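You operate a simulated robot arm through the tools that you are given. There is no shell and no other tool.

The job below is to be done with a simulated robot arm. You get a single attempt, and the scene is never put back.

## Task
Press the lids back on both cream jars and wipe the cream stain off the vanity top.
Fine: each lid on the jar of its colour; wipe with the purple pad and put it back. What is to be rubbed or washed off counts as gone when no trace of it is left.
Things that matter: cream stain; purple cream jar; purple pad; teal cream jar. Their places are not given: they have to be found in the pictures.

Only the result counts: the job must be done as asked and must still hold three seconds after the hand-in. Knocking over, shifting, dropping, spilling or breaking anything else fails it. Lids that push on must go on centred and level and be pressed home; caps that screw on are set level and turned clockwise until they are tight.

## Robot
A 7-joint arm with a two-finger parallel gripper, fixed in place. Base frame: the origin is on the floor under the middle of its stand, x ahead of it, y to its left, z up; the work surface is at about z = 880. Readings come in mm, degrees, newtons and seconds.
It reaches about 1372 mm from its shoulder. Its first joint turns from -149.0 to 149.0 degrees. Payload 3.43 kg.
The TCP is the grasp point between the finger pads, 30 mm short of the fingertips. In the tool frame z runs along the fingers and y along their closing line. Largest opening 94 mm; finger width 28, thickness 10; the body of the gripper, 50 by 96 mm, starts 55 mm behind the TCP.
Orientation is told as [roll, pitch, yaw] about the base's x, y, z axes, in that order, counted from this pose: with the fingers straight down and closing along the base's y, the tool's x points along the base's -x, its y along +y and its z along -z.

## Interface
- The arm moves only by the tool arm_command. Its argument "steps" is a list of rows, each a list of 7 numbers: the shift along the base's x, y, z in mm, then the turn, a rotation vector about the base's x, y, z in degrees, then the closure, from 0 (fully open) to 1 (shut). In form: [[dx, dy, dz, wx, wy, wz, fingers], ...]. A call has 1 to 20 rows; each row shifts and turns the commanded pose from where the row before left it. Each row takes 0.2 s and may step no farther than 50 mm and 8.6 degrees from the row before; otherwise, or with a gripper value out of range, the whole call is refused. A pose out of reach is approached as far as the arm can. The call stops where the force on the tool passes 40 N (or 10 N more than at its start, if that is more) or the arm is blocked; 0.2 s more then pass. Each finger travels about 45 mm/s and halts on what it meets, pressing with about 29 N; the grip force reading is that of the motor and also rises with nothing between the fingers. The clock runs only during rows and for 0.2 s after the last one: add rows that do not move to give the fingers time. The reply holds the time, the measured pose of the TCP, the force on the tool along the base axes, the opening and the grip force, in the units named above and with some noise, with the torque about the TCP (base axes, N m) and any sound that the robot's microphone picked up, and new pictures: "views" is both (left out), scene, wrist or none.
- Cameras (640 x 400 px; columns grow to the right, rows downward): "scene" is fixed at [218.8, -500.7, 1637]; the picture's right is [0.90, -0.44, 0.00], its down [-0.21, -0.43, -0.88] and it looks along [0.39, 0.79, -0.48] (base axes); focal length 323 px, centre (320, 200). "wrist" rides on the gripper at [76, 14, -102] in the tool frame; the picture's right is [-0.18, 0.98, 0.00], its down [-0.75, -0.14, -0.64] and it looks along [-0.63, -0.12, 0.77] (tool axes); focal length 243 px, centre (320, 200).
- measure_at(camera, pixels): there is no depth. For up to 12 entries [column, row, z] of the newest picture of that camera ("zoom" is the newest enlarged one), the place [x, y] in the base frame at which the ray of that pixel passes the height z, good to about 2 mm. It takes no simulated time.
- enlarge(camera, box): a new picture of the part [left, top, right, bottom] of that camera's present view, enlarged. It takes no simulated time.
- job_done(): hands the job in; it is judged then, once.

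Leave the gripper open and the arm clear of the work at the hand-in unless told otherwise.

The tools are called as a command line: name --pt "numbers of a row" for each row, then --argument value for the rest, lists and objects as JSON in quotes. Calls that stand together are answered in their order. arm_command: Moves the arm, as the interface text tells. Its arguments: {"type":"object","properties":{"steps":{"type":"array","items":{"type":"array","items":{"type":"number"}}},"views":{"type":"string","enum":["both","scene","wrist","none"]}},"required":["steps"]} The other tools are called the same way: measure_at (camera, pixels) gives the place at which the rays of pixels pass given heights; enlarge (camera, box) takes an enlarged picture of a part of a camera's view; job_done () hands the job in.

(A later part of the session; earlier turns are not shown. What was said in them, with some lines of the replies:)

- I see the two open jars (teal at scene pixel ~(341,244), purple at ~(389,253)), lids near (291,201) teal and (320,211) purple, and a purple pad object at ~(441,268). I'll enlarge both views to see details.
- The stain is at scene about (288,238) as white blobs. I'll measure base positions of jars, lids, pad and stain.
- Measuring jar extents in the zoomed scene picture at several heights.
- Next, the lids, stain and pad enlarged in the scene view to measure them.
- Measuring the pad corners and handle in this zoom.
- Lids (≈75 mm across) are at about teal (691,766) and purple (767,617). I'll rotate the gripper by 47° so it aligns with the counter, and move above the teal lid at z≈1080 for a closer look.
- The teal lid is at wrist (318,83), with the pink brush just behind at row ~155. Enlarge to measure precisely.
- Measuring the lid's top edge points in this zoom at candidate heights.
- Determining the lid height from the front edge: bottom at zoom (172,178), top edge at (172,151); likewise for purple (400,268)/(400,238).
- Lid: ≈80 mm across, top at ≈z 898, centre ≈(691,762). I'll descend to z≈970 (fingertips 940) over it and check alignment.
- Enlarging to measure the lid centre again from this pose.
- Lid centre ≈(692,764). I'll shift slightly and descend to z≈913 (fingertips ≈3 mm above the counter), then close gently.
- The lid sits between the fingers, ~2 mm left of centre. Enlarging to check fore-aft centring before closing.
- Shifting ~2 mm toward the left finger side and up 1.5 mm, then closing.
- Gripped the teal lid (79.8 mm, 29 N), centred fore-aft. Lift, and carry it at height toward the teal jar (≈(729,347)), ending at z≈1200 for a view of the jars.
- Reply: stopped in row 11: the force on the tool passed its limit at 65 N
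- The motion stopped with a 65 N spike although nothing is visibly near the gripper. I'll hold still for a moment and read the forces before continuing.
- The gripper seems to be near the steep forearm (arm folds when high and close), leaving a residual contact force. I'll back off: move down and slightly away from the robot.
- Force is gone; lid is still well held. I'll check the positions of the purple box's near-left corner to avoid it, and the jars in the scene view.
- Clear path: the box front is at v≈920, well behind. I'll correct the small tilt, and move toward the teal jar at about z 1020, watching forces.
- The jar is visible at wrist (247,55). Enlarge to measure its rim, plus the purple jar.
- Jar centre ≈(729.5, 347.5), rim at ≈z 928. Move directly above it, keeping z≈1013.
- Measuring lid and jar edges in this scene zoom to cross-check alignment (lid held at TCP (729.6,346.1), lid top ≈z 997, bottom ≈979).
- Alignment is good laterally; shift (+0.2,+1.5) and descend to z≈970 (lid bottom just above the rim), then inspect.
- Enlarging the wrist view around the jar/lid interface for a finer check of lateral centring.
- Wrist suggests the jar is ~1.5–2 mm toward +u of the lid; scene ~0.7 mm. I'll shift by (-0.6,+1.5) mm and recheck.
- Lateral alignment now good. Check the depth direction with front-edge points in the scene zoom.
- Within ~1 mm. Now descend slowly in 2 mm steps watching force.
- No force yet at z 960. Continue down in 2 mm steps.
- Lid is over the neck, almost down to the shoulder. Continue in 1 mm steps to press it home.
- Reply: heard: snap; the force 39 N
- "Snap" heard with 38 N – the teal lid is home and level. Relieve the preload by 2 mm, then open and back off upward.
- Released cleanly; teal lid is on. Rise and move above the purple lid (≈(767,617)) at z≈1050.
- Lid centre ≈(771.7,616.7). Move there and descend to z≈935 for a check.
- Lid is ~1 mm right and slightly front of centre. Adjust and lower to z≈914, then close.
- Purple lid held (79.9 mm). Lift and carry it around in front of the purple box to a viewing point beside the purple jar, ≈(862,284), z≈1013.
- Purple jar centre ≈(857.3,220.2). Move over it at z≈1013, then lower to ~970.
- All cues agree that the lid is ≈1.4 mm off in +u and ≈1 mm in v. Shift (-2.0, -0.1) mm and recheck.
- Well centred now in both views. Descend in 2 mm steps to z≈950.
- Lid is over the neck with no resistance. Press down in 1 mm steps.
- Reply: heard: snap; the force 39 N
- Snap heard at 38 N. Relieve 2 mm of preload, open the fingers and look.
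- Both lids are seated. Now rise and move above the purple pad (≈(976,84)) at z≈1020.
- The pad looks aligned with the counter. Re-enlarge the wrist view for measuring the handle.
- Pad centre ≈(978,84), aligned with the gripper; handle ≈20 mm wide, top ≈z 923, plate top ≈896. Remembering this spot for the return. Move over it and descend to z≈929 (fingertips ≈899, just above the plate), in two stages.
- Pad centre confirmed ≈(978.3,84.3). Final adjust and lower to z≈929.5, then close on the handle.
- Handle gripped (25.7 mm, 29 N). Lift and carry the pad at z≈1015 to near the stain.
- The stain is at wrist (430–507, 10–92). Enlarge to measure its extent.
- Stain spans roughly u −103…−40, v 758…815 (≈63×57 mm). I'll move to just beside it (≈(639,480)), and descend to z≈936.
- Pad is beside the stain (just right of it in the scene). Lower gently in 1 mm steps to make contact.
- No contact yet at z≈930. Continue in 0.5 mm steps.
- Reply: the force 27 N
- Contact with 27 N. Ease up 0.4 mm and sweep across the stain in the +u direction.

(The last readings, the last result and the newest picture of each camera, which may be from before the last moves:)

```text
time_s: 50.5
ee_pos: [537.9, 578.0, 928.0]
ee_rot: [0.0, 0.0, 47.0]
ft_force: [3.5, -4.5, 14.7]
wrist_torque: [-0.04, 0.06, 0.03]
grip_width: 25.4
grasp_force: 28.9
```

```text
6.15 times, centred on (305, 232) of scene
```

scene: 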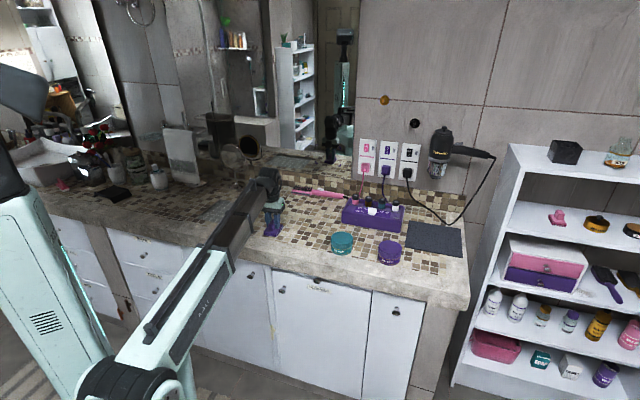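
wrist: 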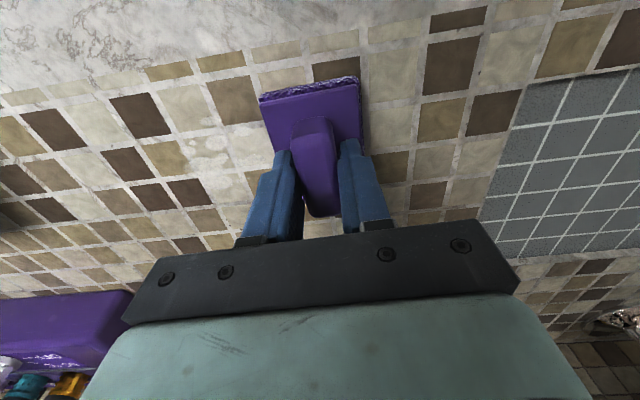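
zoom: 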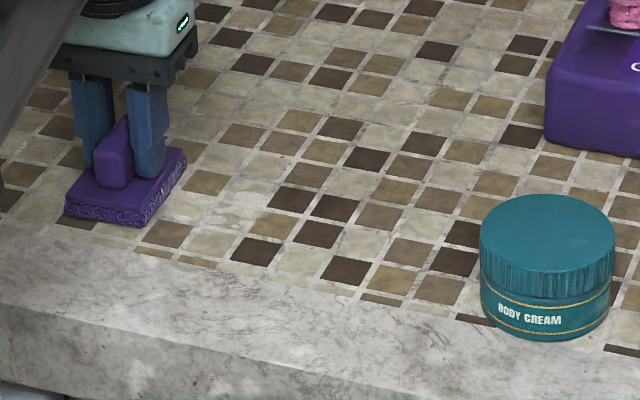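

The stain has faded a lot. Sweep back the other way, with a bit more pressure (−0.2 mm).

arm_command --pt "0 0 -0.2 0 0 0 1" --pt "7.3 -6.8 0 0 0 0 1" --pt "7.3 -6.8 0 0 0 0 1" --pt "7.3 -6.8 0 0 0 0 1" --pt "7.3 -6.8 0 0 0 0 1" --pt "7.3 -6.8 0 0 0 0 1" --pt "7.3 -6.8 0 0 0 0 1" --pt "7.3 -6.8 0 0 0 0 1" --pt "7.3 -6.8 0 0 0 0 1" --pt "7.3 -6.8 0 0 0 0 1" --pt "7.3 -6.8 0 0 0 0 1" --pt "7.3 -6.8 0 0 0 0 1" --pt "7.3 -6.8 0 0 0 0 1" --pt "7.3 -6.8 0 0 0 0 1" --pt "7.3 -6.8 0 0 0 0 1" --pt "0 0 0 0 0 0 1" --views "both"

enlarge --camera "wrist" --box '[360, 50, 500, 170]'

enlarge --camera "scene" --box '[260, 210, 320, 255]'

```text
time_s: 53.9
ee_pos: [640.9, 482.8, 928.1]
ee_rot: [-0.1, -0.1, 47.0]
ft_force: [-1.1, 0.1, -1.0]
wrist_torque: [-0.03, -0.05, -0.01]
grip_width: 25.6
grasp_force: 29.0
```

scene: 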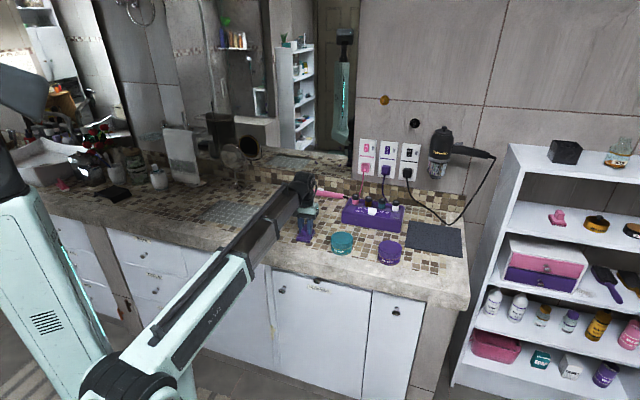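
wrist: 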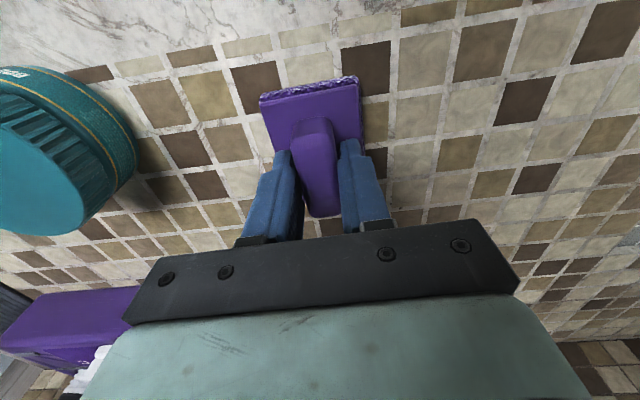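

```text
3.33 times, centred on (430, 110) of wrist
```

zoom: 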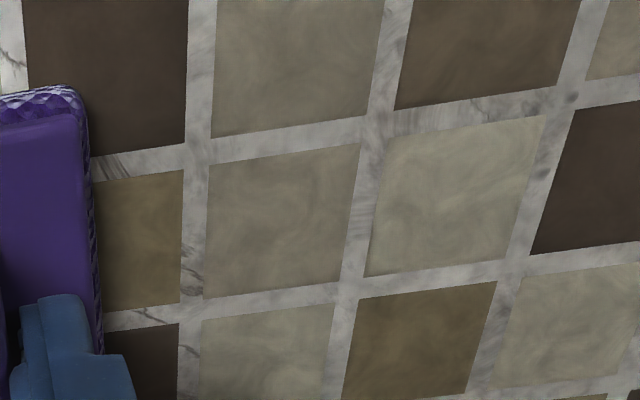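

```text
8.89 times, centred on (290, 232) of scene
```

zoom: 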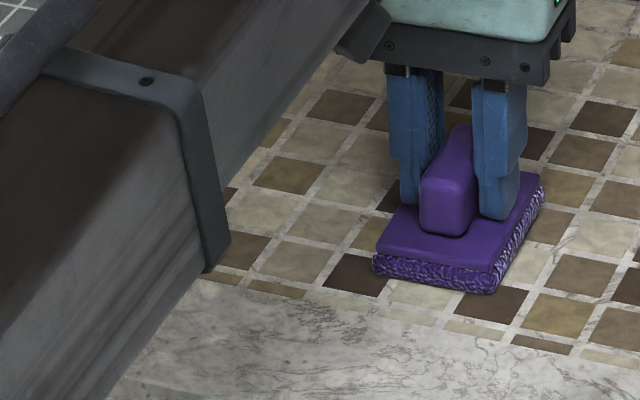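

No trace visible now, but I'll make extra passes for safety with offsets. First check contact force by lowering 0.5 mm.

arm_command --pt "0 0 -0.5 0 0 0 1" --pt "0 0 0 0 0 0 1" --views "none"

```text
time_s: 54.5
ee_pos: [641.7, 482.5, 927.2]
ee_rot: [-0.1, 0.0, 47.0]
ft_force: [1.9, 0.4, 5.5]
wrist_torque: [-0.05, -0.01, 0.0]
grip_width: 25.6
grasp_force: 28.8
```

Lower 0.4 mm more and sweep with −12 mm v offset, then return with +12 mm offset.

arm_command --pt "0 0 -0.4 0 0 0 1" --pt "-8.2 -8.8 0 0 0 0 1" --pt "-7.3 6.8 0 0 0 0 1" --pt "-7.3 6.8 0 0 0 0 1" --pt "-7.3 6.8 0 0 0 0 1" --pt "-7.3 6.8 0 0 0 0 1" --pt "-7.3 6.8 0 0 0 0 1" --pt "-7.3 6.8 0 0 0 0 1" --pt "-7.3 6.8 0 0 0 0 1" --pt "-7.3 6.8 0 0 0 0 1" --pt "-7.3 6.8 0 0 0 0 1" --pt "-7.3 6.8 0 0 0 0 1" --pt "-7.3 6.8 0 0 0 0 1" --pt "-7.3 6.8 0 0 0 0 1" --pt "-7.3 6.8 0 0 0 0 1" --pt "0 0 0 0 0 0 1" --views "scene"

enlarge --camera "scene" --box '[260, 210, 320, 255]'

```text
time_s: 56.8
ee_pos: [572.9, 528.1, 928.0]
ee_rot: [-0.1, 0.0, 47.0]
ft_force: [-1.5, -3.4, 13.8]
wrist_torque: [0.18, 0.26, 0.06]
grip_width: 25.5
grasp_force: 29.1
stopped in row 11: the force on the tool passed its limit at 41 N (the readings are from after the stop); the commanded pose is now the measured one
```

scene: 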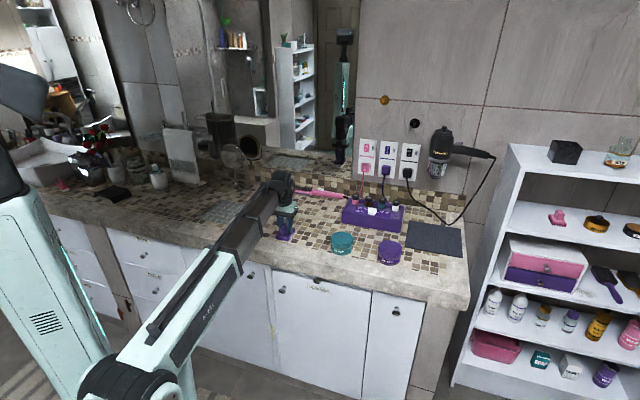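

```text
8.89 times, centred on (290, 232) of scene
```

zoom: 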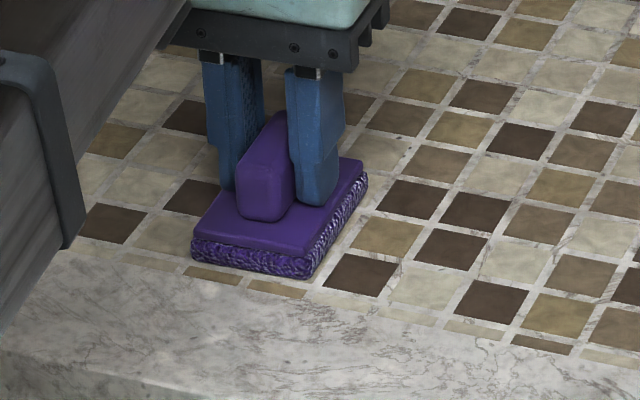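

Force grew to the limit on that side (slight height variation), now 14 N. Continue a little further with slight easing, then shift +v and sweep back.

arm_command --pt "-7.3 6.8 0.1 0 0 0 1" --pt "-7.3 6.8 0.1 0 0 0 1" --pt "-7.3 6.8 0.1 0 0 0 1" --pt "8 8.6 0 0 0 0 1" --pt "8 8.6 0 0 0 0 1" --pt "7.3 -6.8 0 0 0 0 1" --pt "7.3 -6.8 0 0 0 0 1" --pt "7.3 -6.8 -0.1 0 0 0 1" --pt "7.3 -6.8 -0.1 0 0 0 1" --pt "7.3 -6.8 -0.1 0 0 0 1" --pt "7.3 -6.8 -0.1 0 0 0 1" --pt "7.3 -6.8 -0.1 0 0 0 1" --pt "7.3 -6.8 -0.1 0 0 0 1" --pt "7.3 -6.8 -0.1 0 0 0 1" --pt "7.3 -6.8 -0.1 0 0 0 1" --pt "7.3 -6.8 0 0 0 0 1" --pt "7.3 -6.8 0 0 0 0 1" --pt "0 0 0 0 0 0 1" --views "both"

enlarge --camera "wrist" --box '[360, 40, 500, 170]'

enlarge --camera "scene" --box '[260, 210, 320, 255]'

```text
time_s: 60.6
ee_pos: [653.4, 486.3, 927.7]
ee_rot: [-0.1, -0.1, 47.0]
ft_force: [-8.3, 8.2, 32.2]
wrist_torque: [0.07, 0.24, -0.02]
grip_width: 25.6
grasp_force: 29.2
```

scene: 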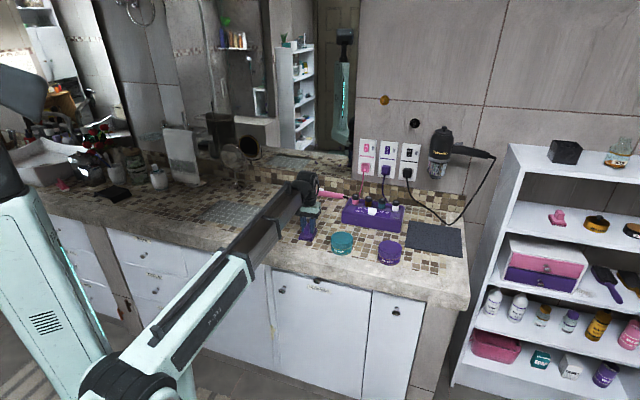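
wrist: 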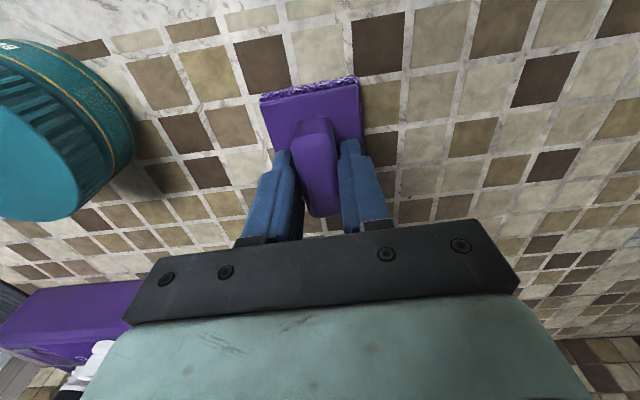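

```text
3.08 times, centred on (430, 105) of wrist
```

zoom: 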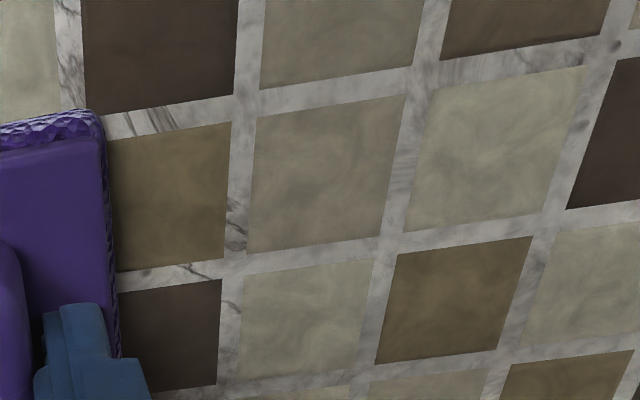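

```text
8.89 times, centred on (290, 232) of scene
```

zoom: 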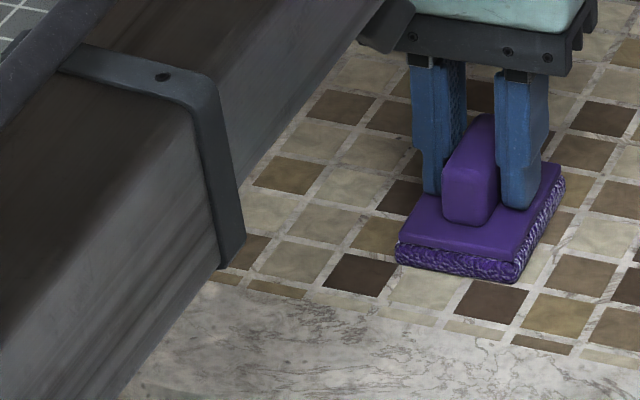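

Looks clean. One more central round trip for certainty, easing pressure by 0.5 mm first.

arm_command --pt "0 0 0.5 0 0 0 1" --pt "-9.5 -10.2 0 0 0 0 1" --pt "-7.3 6.8 0 0 0 0 1" --pt "-7.3 6.8 0 0 0 0 1" --pt "-7.3 6.8 0.1 0 0 0 1" --pt "-7.3 6.8 0.1 0 0 0 1" --pt "-7.3 6.8 0.1 0 0 0 1" --pt "-7.3 6.8 0.1 0 0 0 1" --pt "-7.3 6.8 0.1 0 0 0 1" --pt "-7.3 6.8 0.1 0 0 0 1" --pt "-7.3 6.8 0 0 0 0 1" --pt "-7.3 6.8 0 0 0 0 1" --pt "-7.3 6.8 0 0 0 0 1" --pt "-7.3 6.8 0 0 0 0 1" --pt "0 0 0 0 0 0 1" --views "scene"

```text
time_s: 63.8
ee_pos: [557.3, 555.8, 928.3]
ee_rot: [-0.2, 0.0, 47.0]
ft_force: [2.0, -2.7, 12.0]
wrist_torque: [0.15, -0.07, -0.02]
grip_width: 25.9
grasp_force: 28.8
```

scene: 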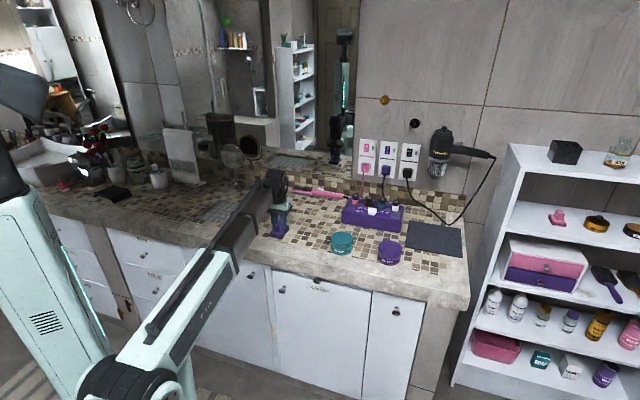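

12 N contact. Sweep back, then lift the pad clear and inspect.

arm_command --pt "7.3 -6.8 0 0 0 0 1" --pt "7.3 -6.8 0 0 0 0 1" --pt "7.3 -6.8 -0.1 0 0 0 1" --pt "7.3 -6.8 -0.1 0 0 0 1" --pt "7.3 -6.8 -0.1 0 0 0 1" --pt "7.3 -6.8 -0.1 0 0 0 1" --pt "7.3 -6.8 -0.1 0 0 0 1" --pt "7.3 -6.8 -0.1 0 0 0 1" --pt "7.3 -6.8 0 0 0 0 1" --pt "7.3 -6.8 0 0 0 0 1" --pt "7.3 -6.8 0 0 0 0 1" --pt "0 0 0 0 0 0 1" --pt "0 0 10 0 0 0 1" --pt "0 0 35 0 0 0 1" --pt "10 5 30 0 0 0 1" --pt "25 -10 10 0 0 0 1" --pt "25 -20 0 0 0 0 1" --pt "0 0 0 0 0 0 1" --views "both"

enlarge --camera "wrist" --box '[380, 0, 560, 120]'

enlarge --camera "scene" --box '[260, 210, 320, 255]'

```text
time_s: 67.6
ee_pos: [699.0, 454.7, 1010.1]
ee_rot: [-0.1, 0.0, 47.0]
ft_force: [0.2, -0.3, -0.6]
wrist_torque: [0.02, -0.01, -0.02]
grip_width: 25.7
grasp_force: 28.5
```

scene: 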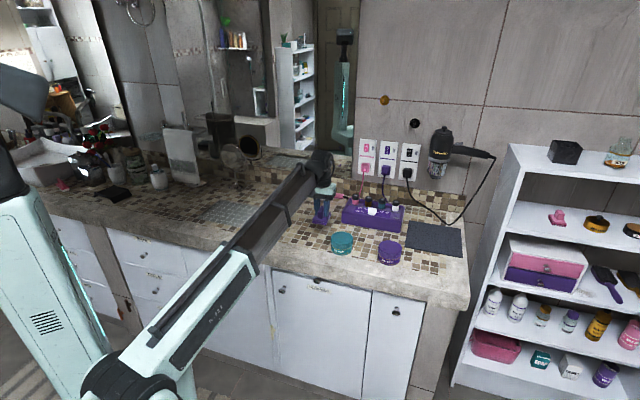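
wrist: 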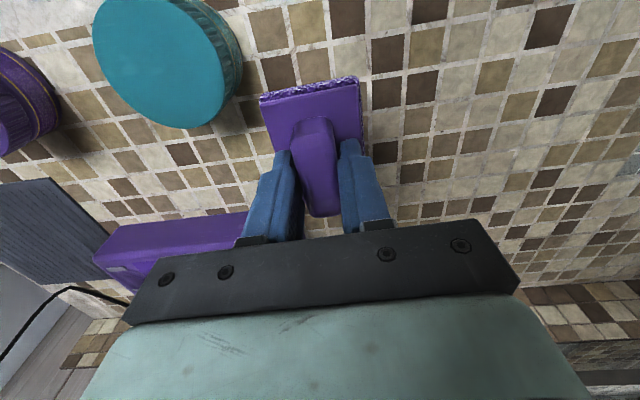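

```text
3.33 times, centred on (470, 60) of wrist
```

zoom: 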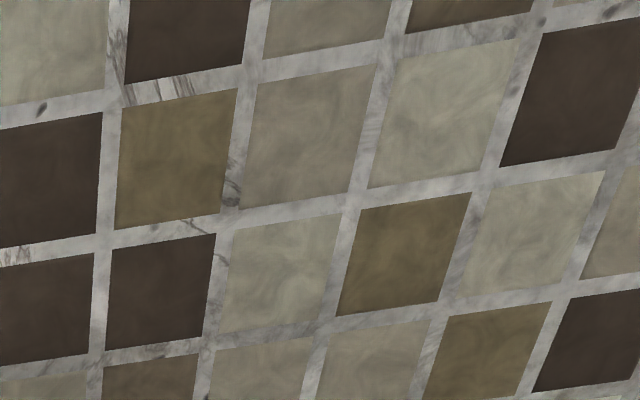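

```text
8.89 times, centred on (290, 232) of scene
```

zoom: 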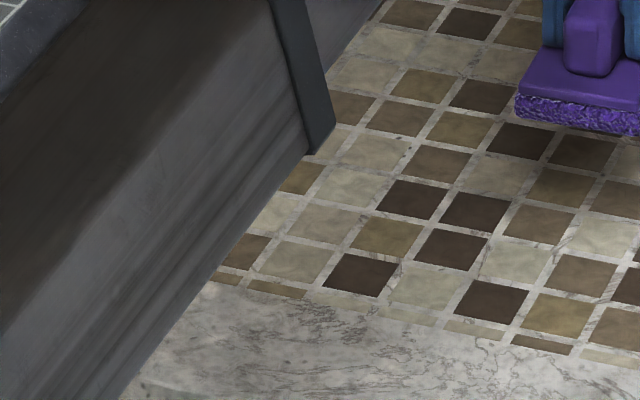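

The stain is completely gone. Carry the pad back to its original place at (978.3,84.3), staying at z≈1015.

arm_command --pt "0 0 6 0 0 0 1" --pt "30.3 -35 0 0 0 0 1" --pt "30.3 -35 0 0 0 0 1" --pt "30.4 -35 0 0 0 0 1" --pt "30 -36.5 0 0 0 0 1" --pt "30 -36.5 0 0 0 0 1" --pt "30 -36.5 0 0 0 0 1" --pt "24.6 -39 0 0 0 0 1" --pt "24.6 -39 0 0 0 0 1" --pt "24.6 -39 0 0 0 0 1" --pt "24.6 -38.9 0 0 0 0 1" --pt "0 0 0 0 0 0 1" --views "both"

arm_command --pt "0 0 0 0 0 0 1" --views "none"

```text
time_s: 70.2
ee_pos: [977.6, 88.6, 1016.5]
ee_rot: [-0.2, 0.0, 46.9]
ft_force: [-0.4, -0.7, -1.1]
wrist_torque: [-0.03, 0.06, 0.0]
grip_width: 25.5
grasp_force: 29.1
```

scene: 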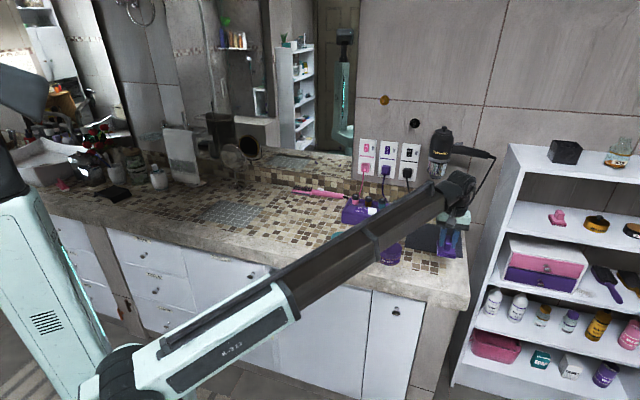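
wrist: 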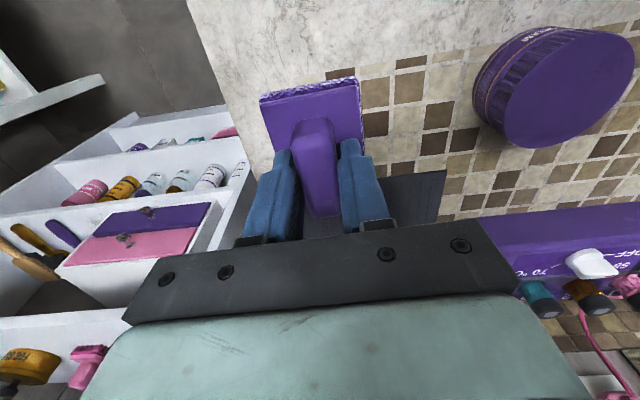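

```text
time_s: 70.6
ee_pos: [977.1, 88.9, 1017.2]
ee_rot: [-0.1, 0.0, 47.0]
ft_force: [-0.8, -0.1, 0.0]
wrist_torque: [0.03, 0.02, -0.05]
grip_width: 25.6
grasp_force: 28.3
```

Correct by (0.9,−4.4) and lower to z≈935.

arm_command --pt "0.9 -4.4 -10 0 0 0 1" --pt "0 0 -35 0 0 0 1" --pt "0 0 -30 0 0 0 1" --pt "0 0 -6 0 0 0 1" --pt "0 0 0 0 0 0 1" --views "both"

enlarge --camera "scene" --box '[415, 245, 475, 290]'

arm_command --pt "0 0 0 0 0 0 1" --views "none"

```text
time_s: 71.8
ee_pos: [977.2, 81.5, 936.4]
ee_rot: [-0.1, -0.1, 47.0]
ft_force: [-0.8, 1.6, -0.8]
wrist_torque: [0.01, -0.03, 0.01]
grip_width: 25.6
grasp_force: 29.3
```

scene: 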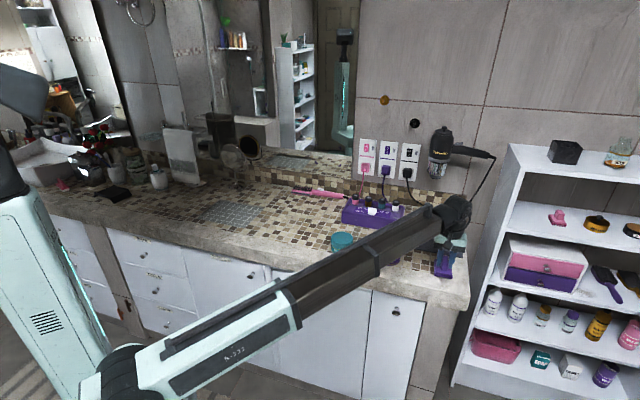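
wrist: 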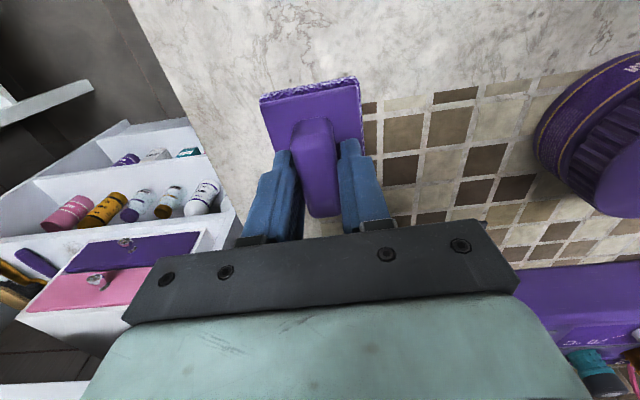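

```text
8.89 times, centred on (445, 268) of scene
```

zoom: 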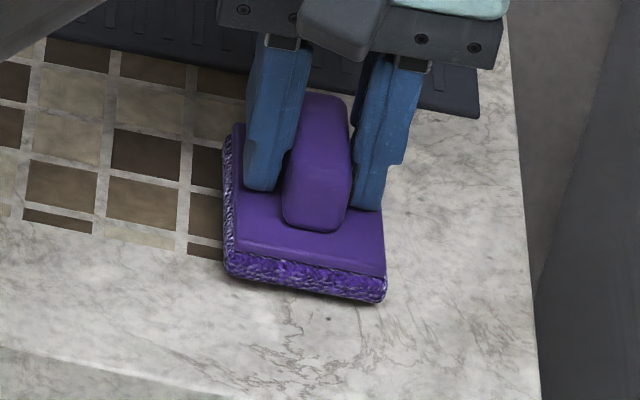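

```text
time_s: 72.2
ee_pos: [977.6, 81.4, 937.0]
ee_rot: [-0.1, 0.0, 47.0]
ft_force: [0.2, 0.0, -0.6]
wrist_torque: [-0.02, -0.04, 0.01]
grip_width: 25.7
grasp_force: 29.3
```

Adjust (+0.8,+2.9) and lower gently to contact.

arm_command --pt "0.8 2.9 -2 0 0 0 1" --pt "0 0 -2 0 0 0 1" --pt "0 0 -2 0 0 0 1" --pt "0 0 -1 0 0 0 1" --pt "0 0 0 0 0 0 1" --views "both"

enlarge --camera "scene" --box '[415, 245, 475, 290]'

```text
time_s: 73.4
ee_pos: [979.4, 84.8, 929.5]
ee_rot: [-0.2, 0.0, 47.0]
ft_force: [-0.3, 0.0, 0.0]
wrist_torque: [0.0, -0.01, 0.01]
grip_width: 25.8
grasp_force: 28.5
```

scene: 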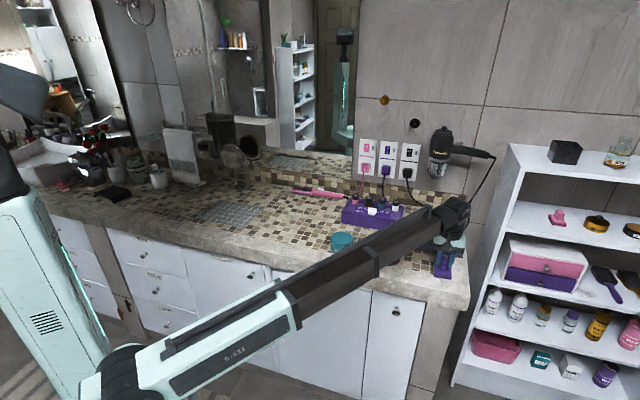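
wrist: 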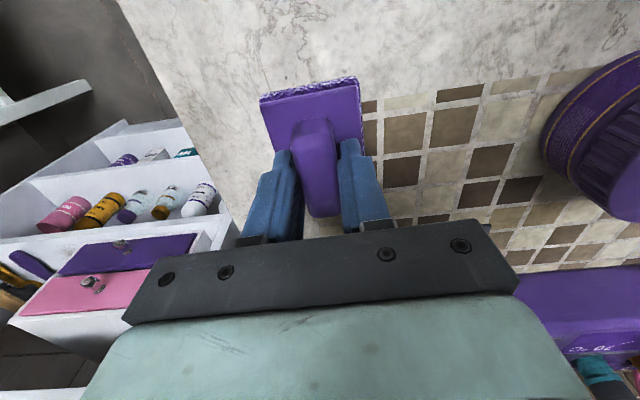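

```text
8.89 times, centred on (445, 268) of scene
```

zoom: 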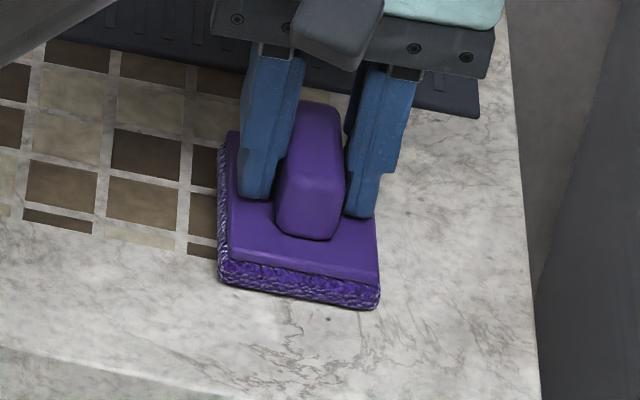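

Pad nearly down, ~1.4 mm to the right of its original spot. Shift (−1.2,+0.5) and lower in 0.5 mm steps.

arm_command --pt "-1.2 0.5 -0.5 0 0 0 1" --pt "0 0 -0.5 0 0 0 1" --pt "0 0 -0.5 0 0 0 1" --pt "0 0 0 0 0 0 1" --views "none"

```text
time_s: 74.4
ee_pos: [977.9, 85.0, 928.2]
ee_rot: [-0.1, 0.0, 47.1]
ft_force: [0.6, 0.0, -0.5]
wrist_torque: [0.03, 0.0, -0.02]
grip_width: 25.7
grasp_force: 29.2
```

arm_command --pt "0 0 -0.4 0 0 0 1" --pt "0 0 -0.4 0 0 0 1" --pt "0 0 0 0 0 0 1" --views "scene"

enlarge --camera "scene" --box '[415, 245, 475, 290]'

```text
time_s: 75.2
ee_pos: [977.8, 85.9, 927.6]
ee_rot: [-0.2, 0.0, 47.0]
ft_force: [0.1, -0.8, 5.0]
wrist_torque: [0.03, 0.06, 0.0]
grip_width: 25.5
grasp_force: 28.9
```

scene: 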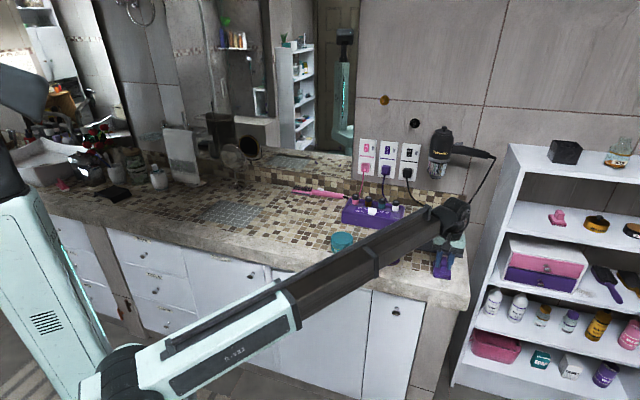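

```text
8.89 times, centred on (445, 268) of scene
```

zoom: 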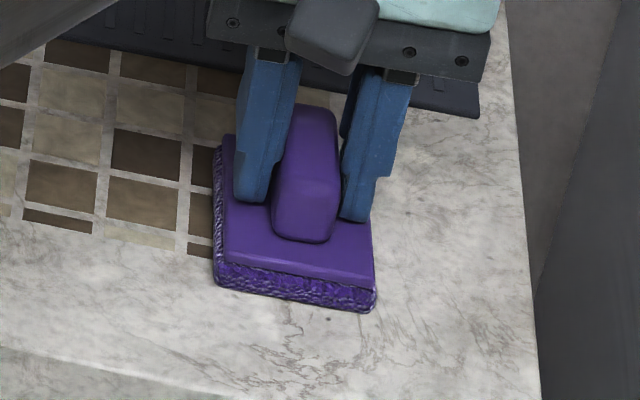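

Pad is down (5 N) and at its original pixels ((214,285),(375,313)). Open the fingers and rise straight up.

arm_command --pt "0 0 0.2 0 0 0 1" --pt "0 0 0 0 0 0 0.6" --pt "0 0 0 0 0 0 0.5" --pt "0 0 0 0 0 0 0.5" --pt "0 0 10 0 0 0 0.5" --pt "0 0 30 0 0 0 0.5" --pt "0 0 45 0 0 0 0.2" --pt "0 0 0 0 0 0 0" --views "both"

enlarge --camera "scene" --box '[415, 245, 475, 290]'

```text
time_s: 77.0
ee_pos: [979.2, 83.9, 1014.3]
ee_rot: [0.0, 0.1, 47.1]
ft_force: [0.0, -1.0, 0.2]
wrist_torque: [-0.02, -0.02, 0.02]
grip_width: 94.0
grasp_force: 0.1
```

scene: 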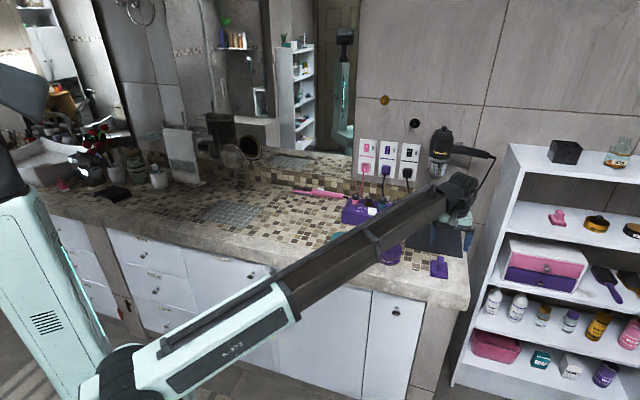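
wrist: 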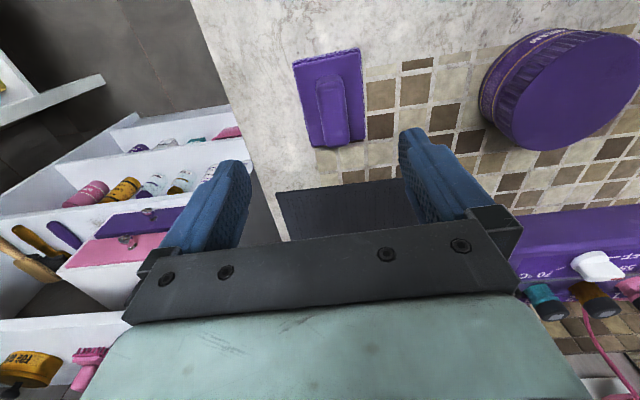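

```text
8.89 times, centred on (445, 268) of scene
```

zoom: 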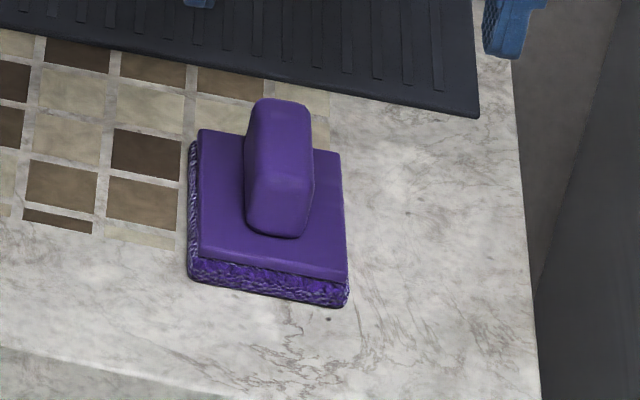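

Opening dragged the pad ~11 mm to the left (fingertips rubbed on the plate). I'll re-grasp slightly higher and move it back. Measure its current position first.

enlarge --camera "wrist" --box '[260, 30, 400, 170]'

```text
2.86 times, centred on (330, 100) of wrist
```

zoom: 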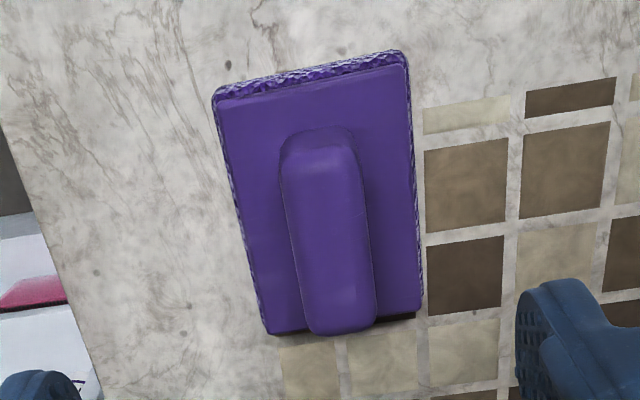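

measure_at --camera "zoom" --pixels '[[217, 102, 896], [408, 66, 896], [422, 309, 896], [268, 333, 896], [281, 180, 922], [358, 172, 922], [376, 325, 922], [306, 333, 922]]'

```text
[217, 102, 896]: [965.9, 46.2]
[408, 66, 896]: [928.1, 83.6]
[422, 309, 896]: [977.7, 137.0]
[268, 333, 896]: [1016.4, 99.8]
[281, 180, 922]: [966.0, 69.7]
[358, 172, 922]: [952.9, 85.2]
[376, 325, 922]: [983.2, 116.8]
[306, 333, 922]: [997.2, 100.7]
```

Pad is now at ≈(972.4,91.3), i.e. ~9 mm off. Re-grasp with TCP at z≈931.5 (fingertips clear of the plate).

arm_command --pt "-3.4 3.7 -20 0 0 0 0" --pt "-3.4 3.7 -35 0 0 0 0" --pt "0 0 -20 0 0 0 0" --pt "0 0 -7 0 0 0 0" --pt "0 0 0 0 0 0 0" --views "wrist"

arm_command --pt "0 0 0 0 0 0 0" --views "none"

```text
time_s: 78.2
ee_pos: [973.1, 92.9, 931.1]
ee_rot: [-0.1, 0.0, 47.0]
ft_force: [-0.3, -0.4, -0.2]
wrist_torque: [-0.01, 0.0, -0.02]
grip_width: 93.8
grasp_force: 0.0
```

wrist: 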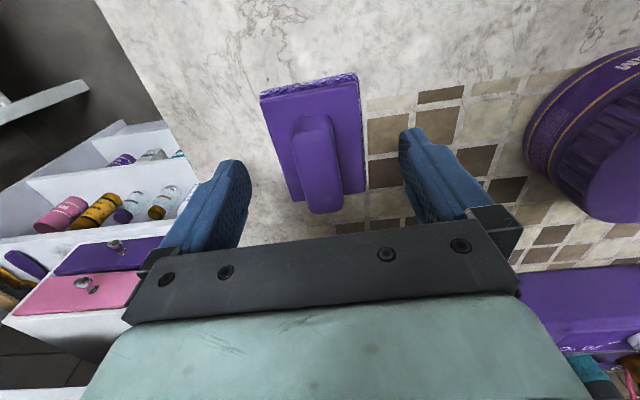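

```text
time_s: 78.6
ee_pos: [971.6, 94.2, 929.6]
ee_rot: [-0.1, 0.1, 47.1]
ft_force: [-0.1, -0.4, 0.4]
wrist_torque: [0.04, 0.01, -0.04]
grip_width: 93.8
grasp_force: 0.0
```

Raise 1 mm, then close on the handle.

arm_command --pt "0 0 1 0 0 0 0" --pt "0 0 0 0 0 0 0.4" --pt "0 0 0 0 0 0 0.6" --pt "0 0 0 0 0 0 1" --pt "0 0 0 0 0 0 1" --pt "0 0 0 0 0 0 1" --views "both"

enlarge --camera "scene" --box '[415, 245, 475, 290]'

enlarge --camera "wrist" --box '[230, 60, 410, 240]'

```text
time_s: 80.0
ee_pos: [972.2, 92.6, 932.3]
ee_rot: [-0.1, -0.1, 47.0]
ft_force: [0.0, 0.5, 13.3]
wrist_torque: [-0.1, -0.06, 0.04]
grip_width: 21.5
grasp_force: 28.6
```

scene: 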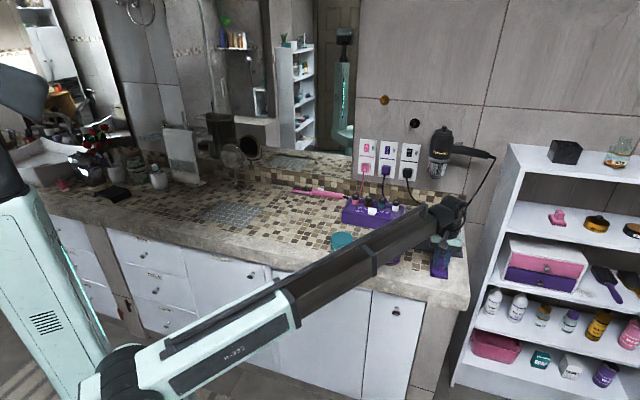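
wrist: 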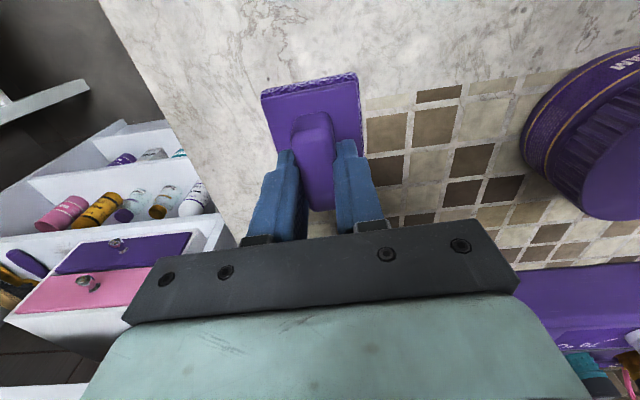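

```text
8.89 times, centred on (445, 268) of scene
```

zoom: 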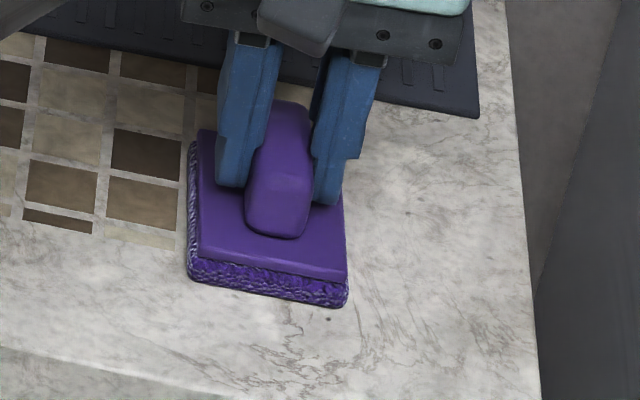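

```text
2.22 times, centred on (320, 150) of wrist
```

zoom: 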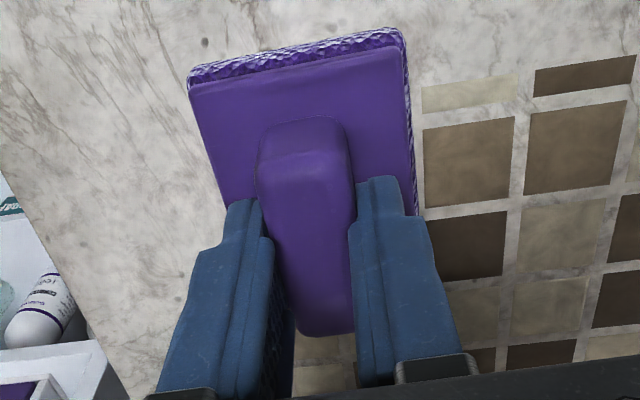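

Handle gripped (21.5 mm). Slide it back by (+6.0,−7.0) mm in small steps and check.

arm_command --pt "2 -2.3 0 0 0 0 1" --pt "2 -2.3 0 0 0 0 1" --pt "2 -2.4 0 0 0 0 1" --pt "0 0 0 0 0 0 1" --views "scene"

enlarge --camera "scene" --box '[415, 245, 475, 290]'

```text
time_s: 81.0
ee_pos: [977.1, 85.2, 933.5]
ee_rot: [-0.1, 0.1, 46.9]
ft_force: [-4.7, 4.3, 16.6]
wrist_torque: [0.25, 0.13, 0.05]
grip_width: 20.9
grasp_force: 28.5
```

scene: 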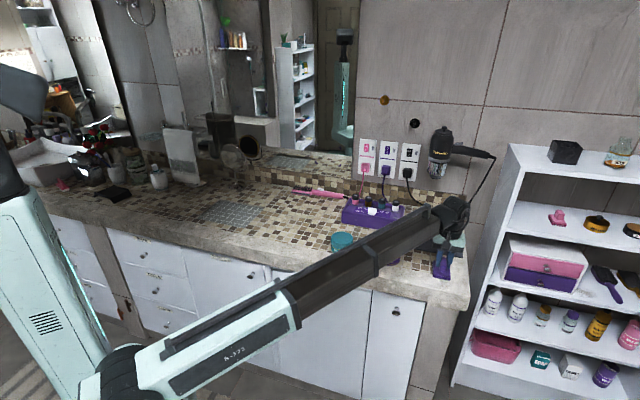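

```text
8.89 times, centred on (445, 268) of scene
```

zoom: 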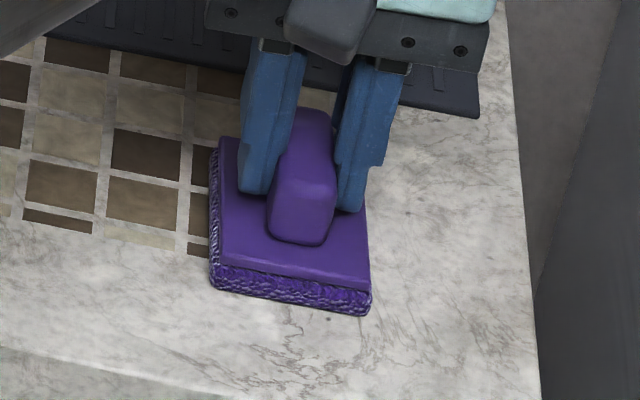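

Nearly there: about 2 mm more to the right. Move (+1.9,−0.9), then open while checking.

arm_command --pt "1.9 -0.9 0 0 0 0 1" --pt "0 0 0 0 0 0 1" --views "scene"

enlarge --camera "scene" --box '[415, 245, 475, 290]'

```text
time_s: 81.6
ee_pos: [978.1, 84.0, 932.9]
ee_rot: [-0.1, 0.0, 47.1]
ft_force: [-5.8, 3.6, 17.0]
wrist_torque: [0.17, 0.21, 0.01]
grip_width: 21.0
grasp_force: 28.8
```

scene: 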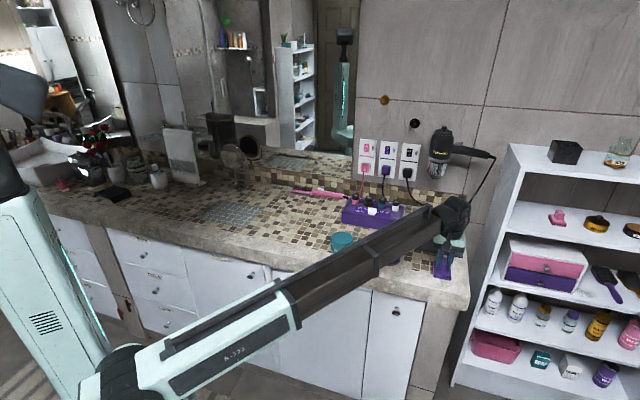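

```text
8.89 times, centred on (445, 268) of scene
```

zoom: 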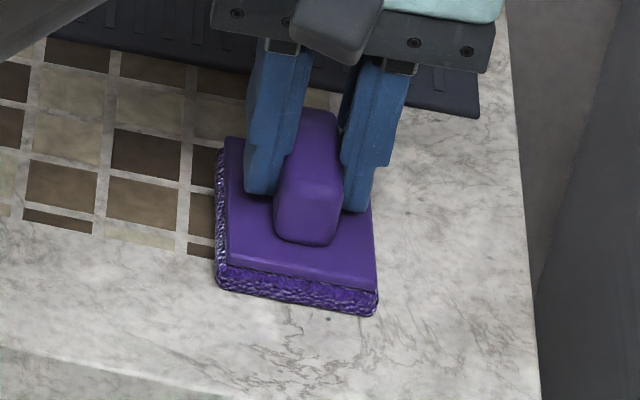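

Pad is at its original pixels (216,285)/(378,315). Raise 1 mm to relieve the force, then open a little and check.

arm_command --pt "0 0 1 0 0 0 1" --pt "0 0 0 0 0 0 0.72" --pt "0 0 0 0 0 0 0.68" --pt "0 0 0 0 0 0 0.65" --views "scene"

enlarge --camera "scene" --box '[415, 245, 475, 290]'

```text
time_s: 82.6
ee_pos: [979.1, 84.6, 932.6]
ee_rot: [-0.1, -0.1, 47.0]
ft_force: [0.3, 0.4, -0.8]
wrist_torque: [0.0, 0.02, 0.02]
grip_width: 32.9
grasp_force: 0.0
```

scene: 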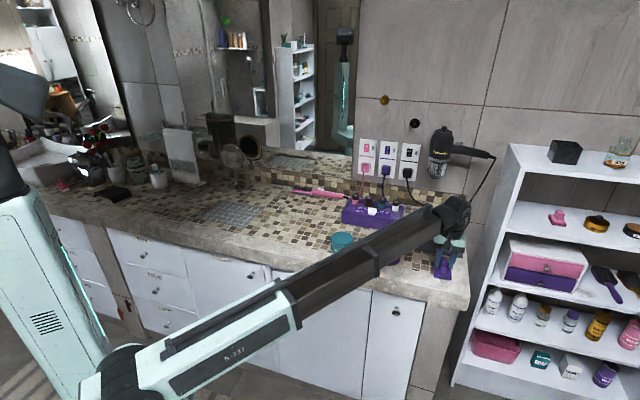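

```text
8.89 times, centred on (445, 268) of scene
```

zoom: 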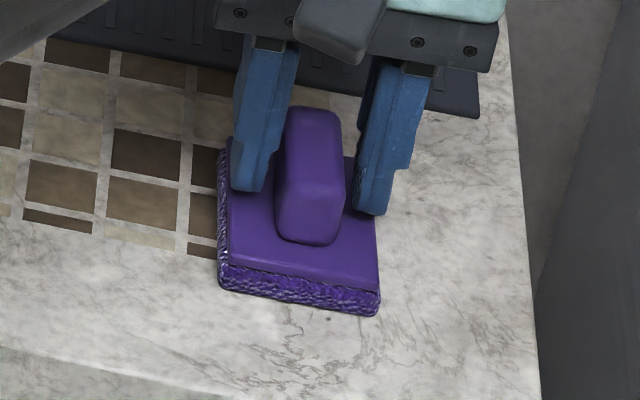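

Released with the pad in place (within ~1.5 mm). Rise straight up, then open fully.

arm_command --pt "0 0 5 0 0 0 0.65" --pt "0 0 25 0 0 0 0.65" --pt "0 0 45 0 0 0 0.5" --pt "0 0 10 0 0 0 0.2" --pt "0 0 0 0 0 0 0" --pt "0 0 0 0 0 0 0" --views "both"

enlarge --camera "scene" --box '[415, 245, 475, 290]'

```text
time_s: 84.0
ee_pos: [979.9, 84.1, 1019.2]
ee_rot: [-0.1, 0.0, 47.0]
ft_force: [-0.3, 0.1, 0.6]
wrist_torque: [0.0, 0.01, 0.01]
grip_width: 94.0
grasp_force: 0.0
```

scene: 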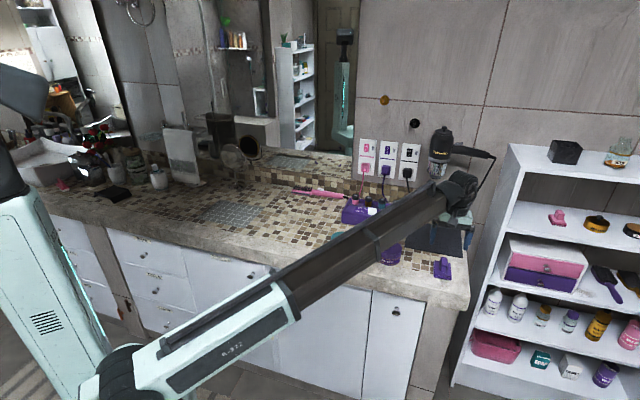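
wrist: 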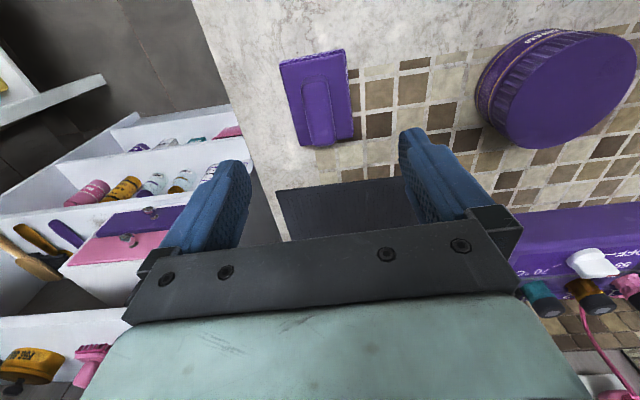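

```text
8.89 times, centred on (445, 268) of scene
```

zoom: 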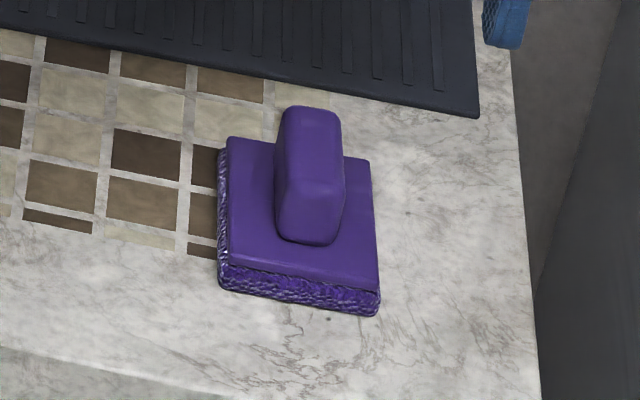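

The pad is back in place. Now move the arm clear (up and round to the left, near its start pose) so I can inspect everything unobstructed.

arm_command --pt "0 0 40 0 0 0 0" --pt "0 0 40 0 0 0 0" --pt "-10 39.5 0 0 0 0 0" --pt "-10 39.5 0 0 0 0 0" --pt "-10 39.5 0 0 0 0 0" --pt "-10 39.5 0 0 0 0 0" --pt "-10 39.5 0 0 0 0 0" --pt "-10 39.5 0 0 0 0 0" --pt "-10 39.5 0 0 0 0 0" --pt "-10 39.5 0 0 0 0 0" --pt "-20 40 0 0 0 0 0" --pt "-20 40 0 0 0 0 0" --pt "-20 40 0 0 0 0 0" --pt "-20 40 0 0 0 0 0" --pt "-20 40 0 0 0 0 0" --pt "-27.5 35 0 0 0 0 0" --pt "-27.5 35 0 0 0 0 0" --pt "-27.5 35 10 0 0 0 0" --pt "-27.5 35 20 0 0 0 0" --pt "0 0 0 0 0 0 0" --views "both"

enlarge --camera "scene" --box '[260, 170, 480, 300]'

enlarge --camera "scene" --box '[310, 220, 410, 280]'

enlarge --camera "scene" --box '[265, 205, 325, 250]'

```text
time_s: 88.2
ee_pos: [686.8, 741.4, 1126.2]
ee_rot: [0.0, 0.0, 46.9]
ft_force: [0.7, -0.3, 0.1]
wrist_torque: [-0.01, 0.01, 0.03]
grip_width: 93.9
grasp_force: 0.0
```

scene: 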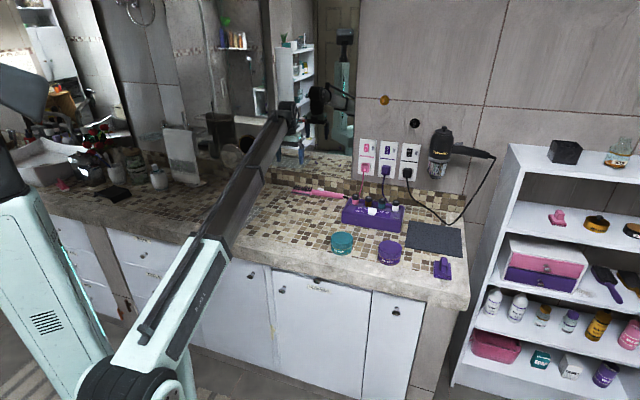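
wrist: 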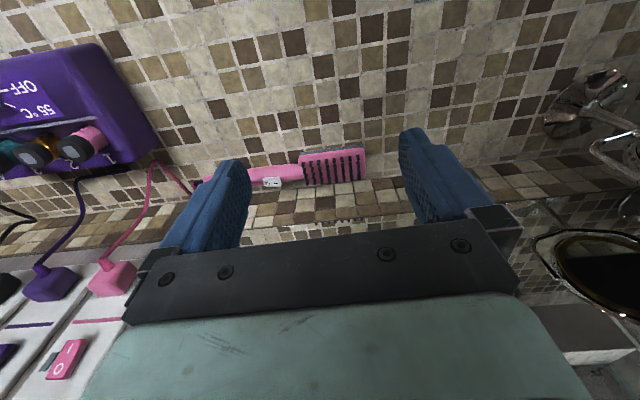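

```text
2.91 times, centred on (370, 235) of scene
```

zoom: 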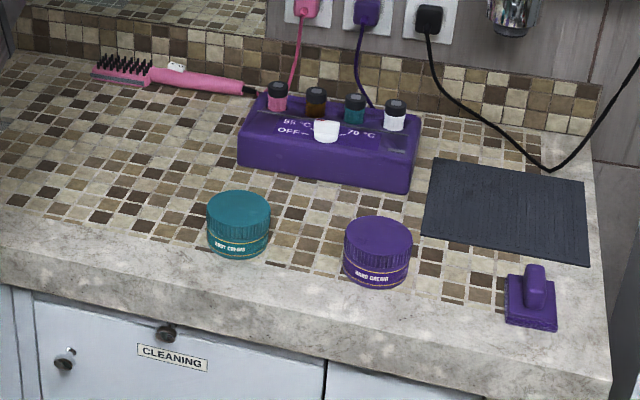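

```text
6.40 times, centred on (360, 250) of scene
```

zoom: 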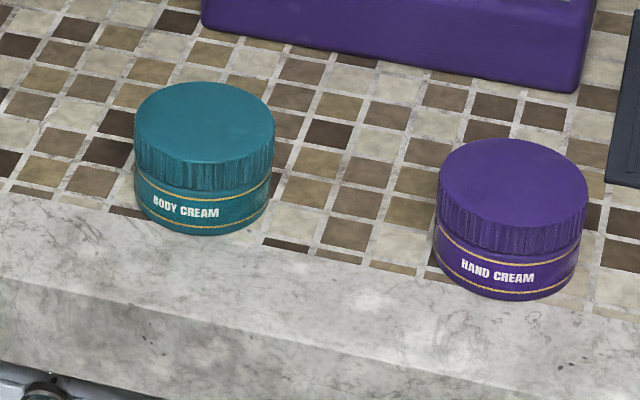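

```text
8.89 times, centred on (295, 228) of scene
```

zoom: 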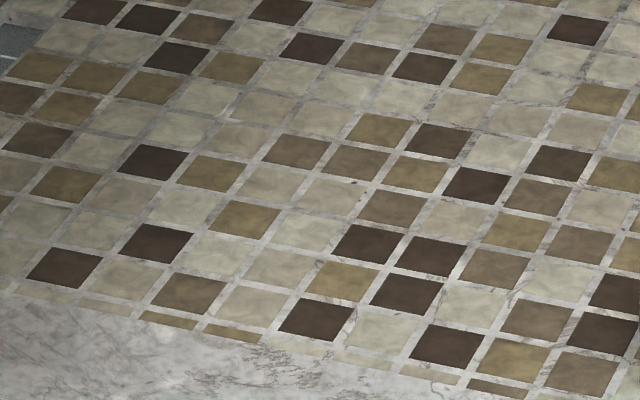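

Both lids are on level and match their jar colours. The tiles show no trace of the stain, the pad is back in its place, and nothing else has moved. The arm is clear with the gripper open, so I'm handing in.

job_done

```text
The job is handed in.
```

The job is handed in: both lids are pressed on, the stain is wiped off, and the pad is back in its place.

- **Lids:** the teal and purple lids each snapped on at about 38 N. In the last pictures both look level and centred on the jar of their own colour.
- **Stain:** I wiped it with several overlapping passes of the purple pad. No trace shows in the close-up pictures from either camera.
- **Pad:** it dragged about 9 mm when I first let go of it. I picked it up again and set it back to within about 2 mm of where it started.
- **Force spike:** while I carried the teal lid, the arm stopped once at 65 N. The gripper was probably pressing against the robot's own forearm. I lowered it and carried on, and the lid stayed in the grip.

Nothing else on the counter looks moved. I left the gripper open and the arm clear of the work.
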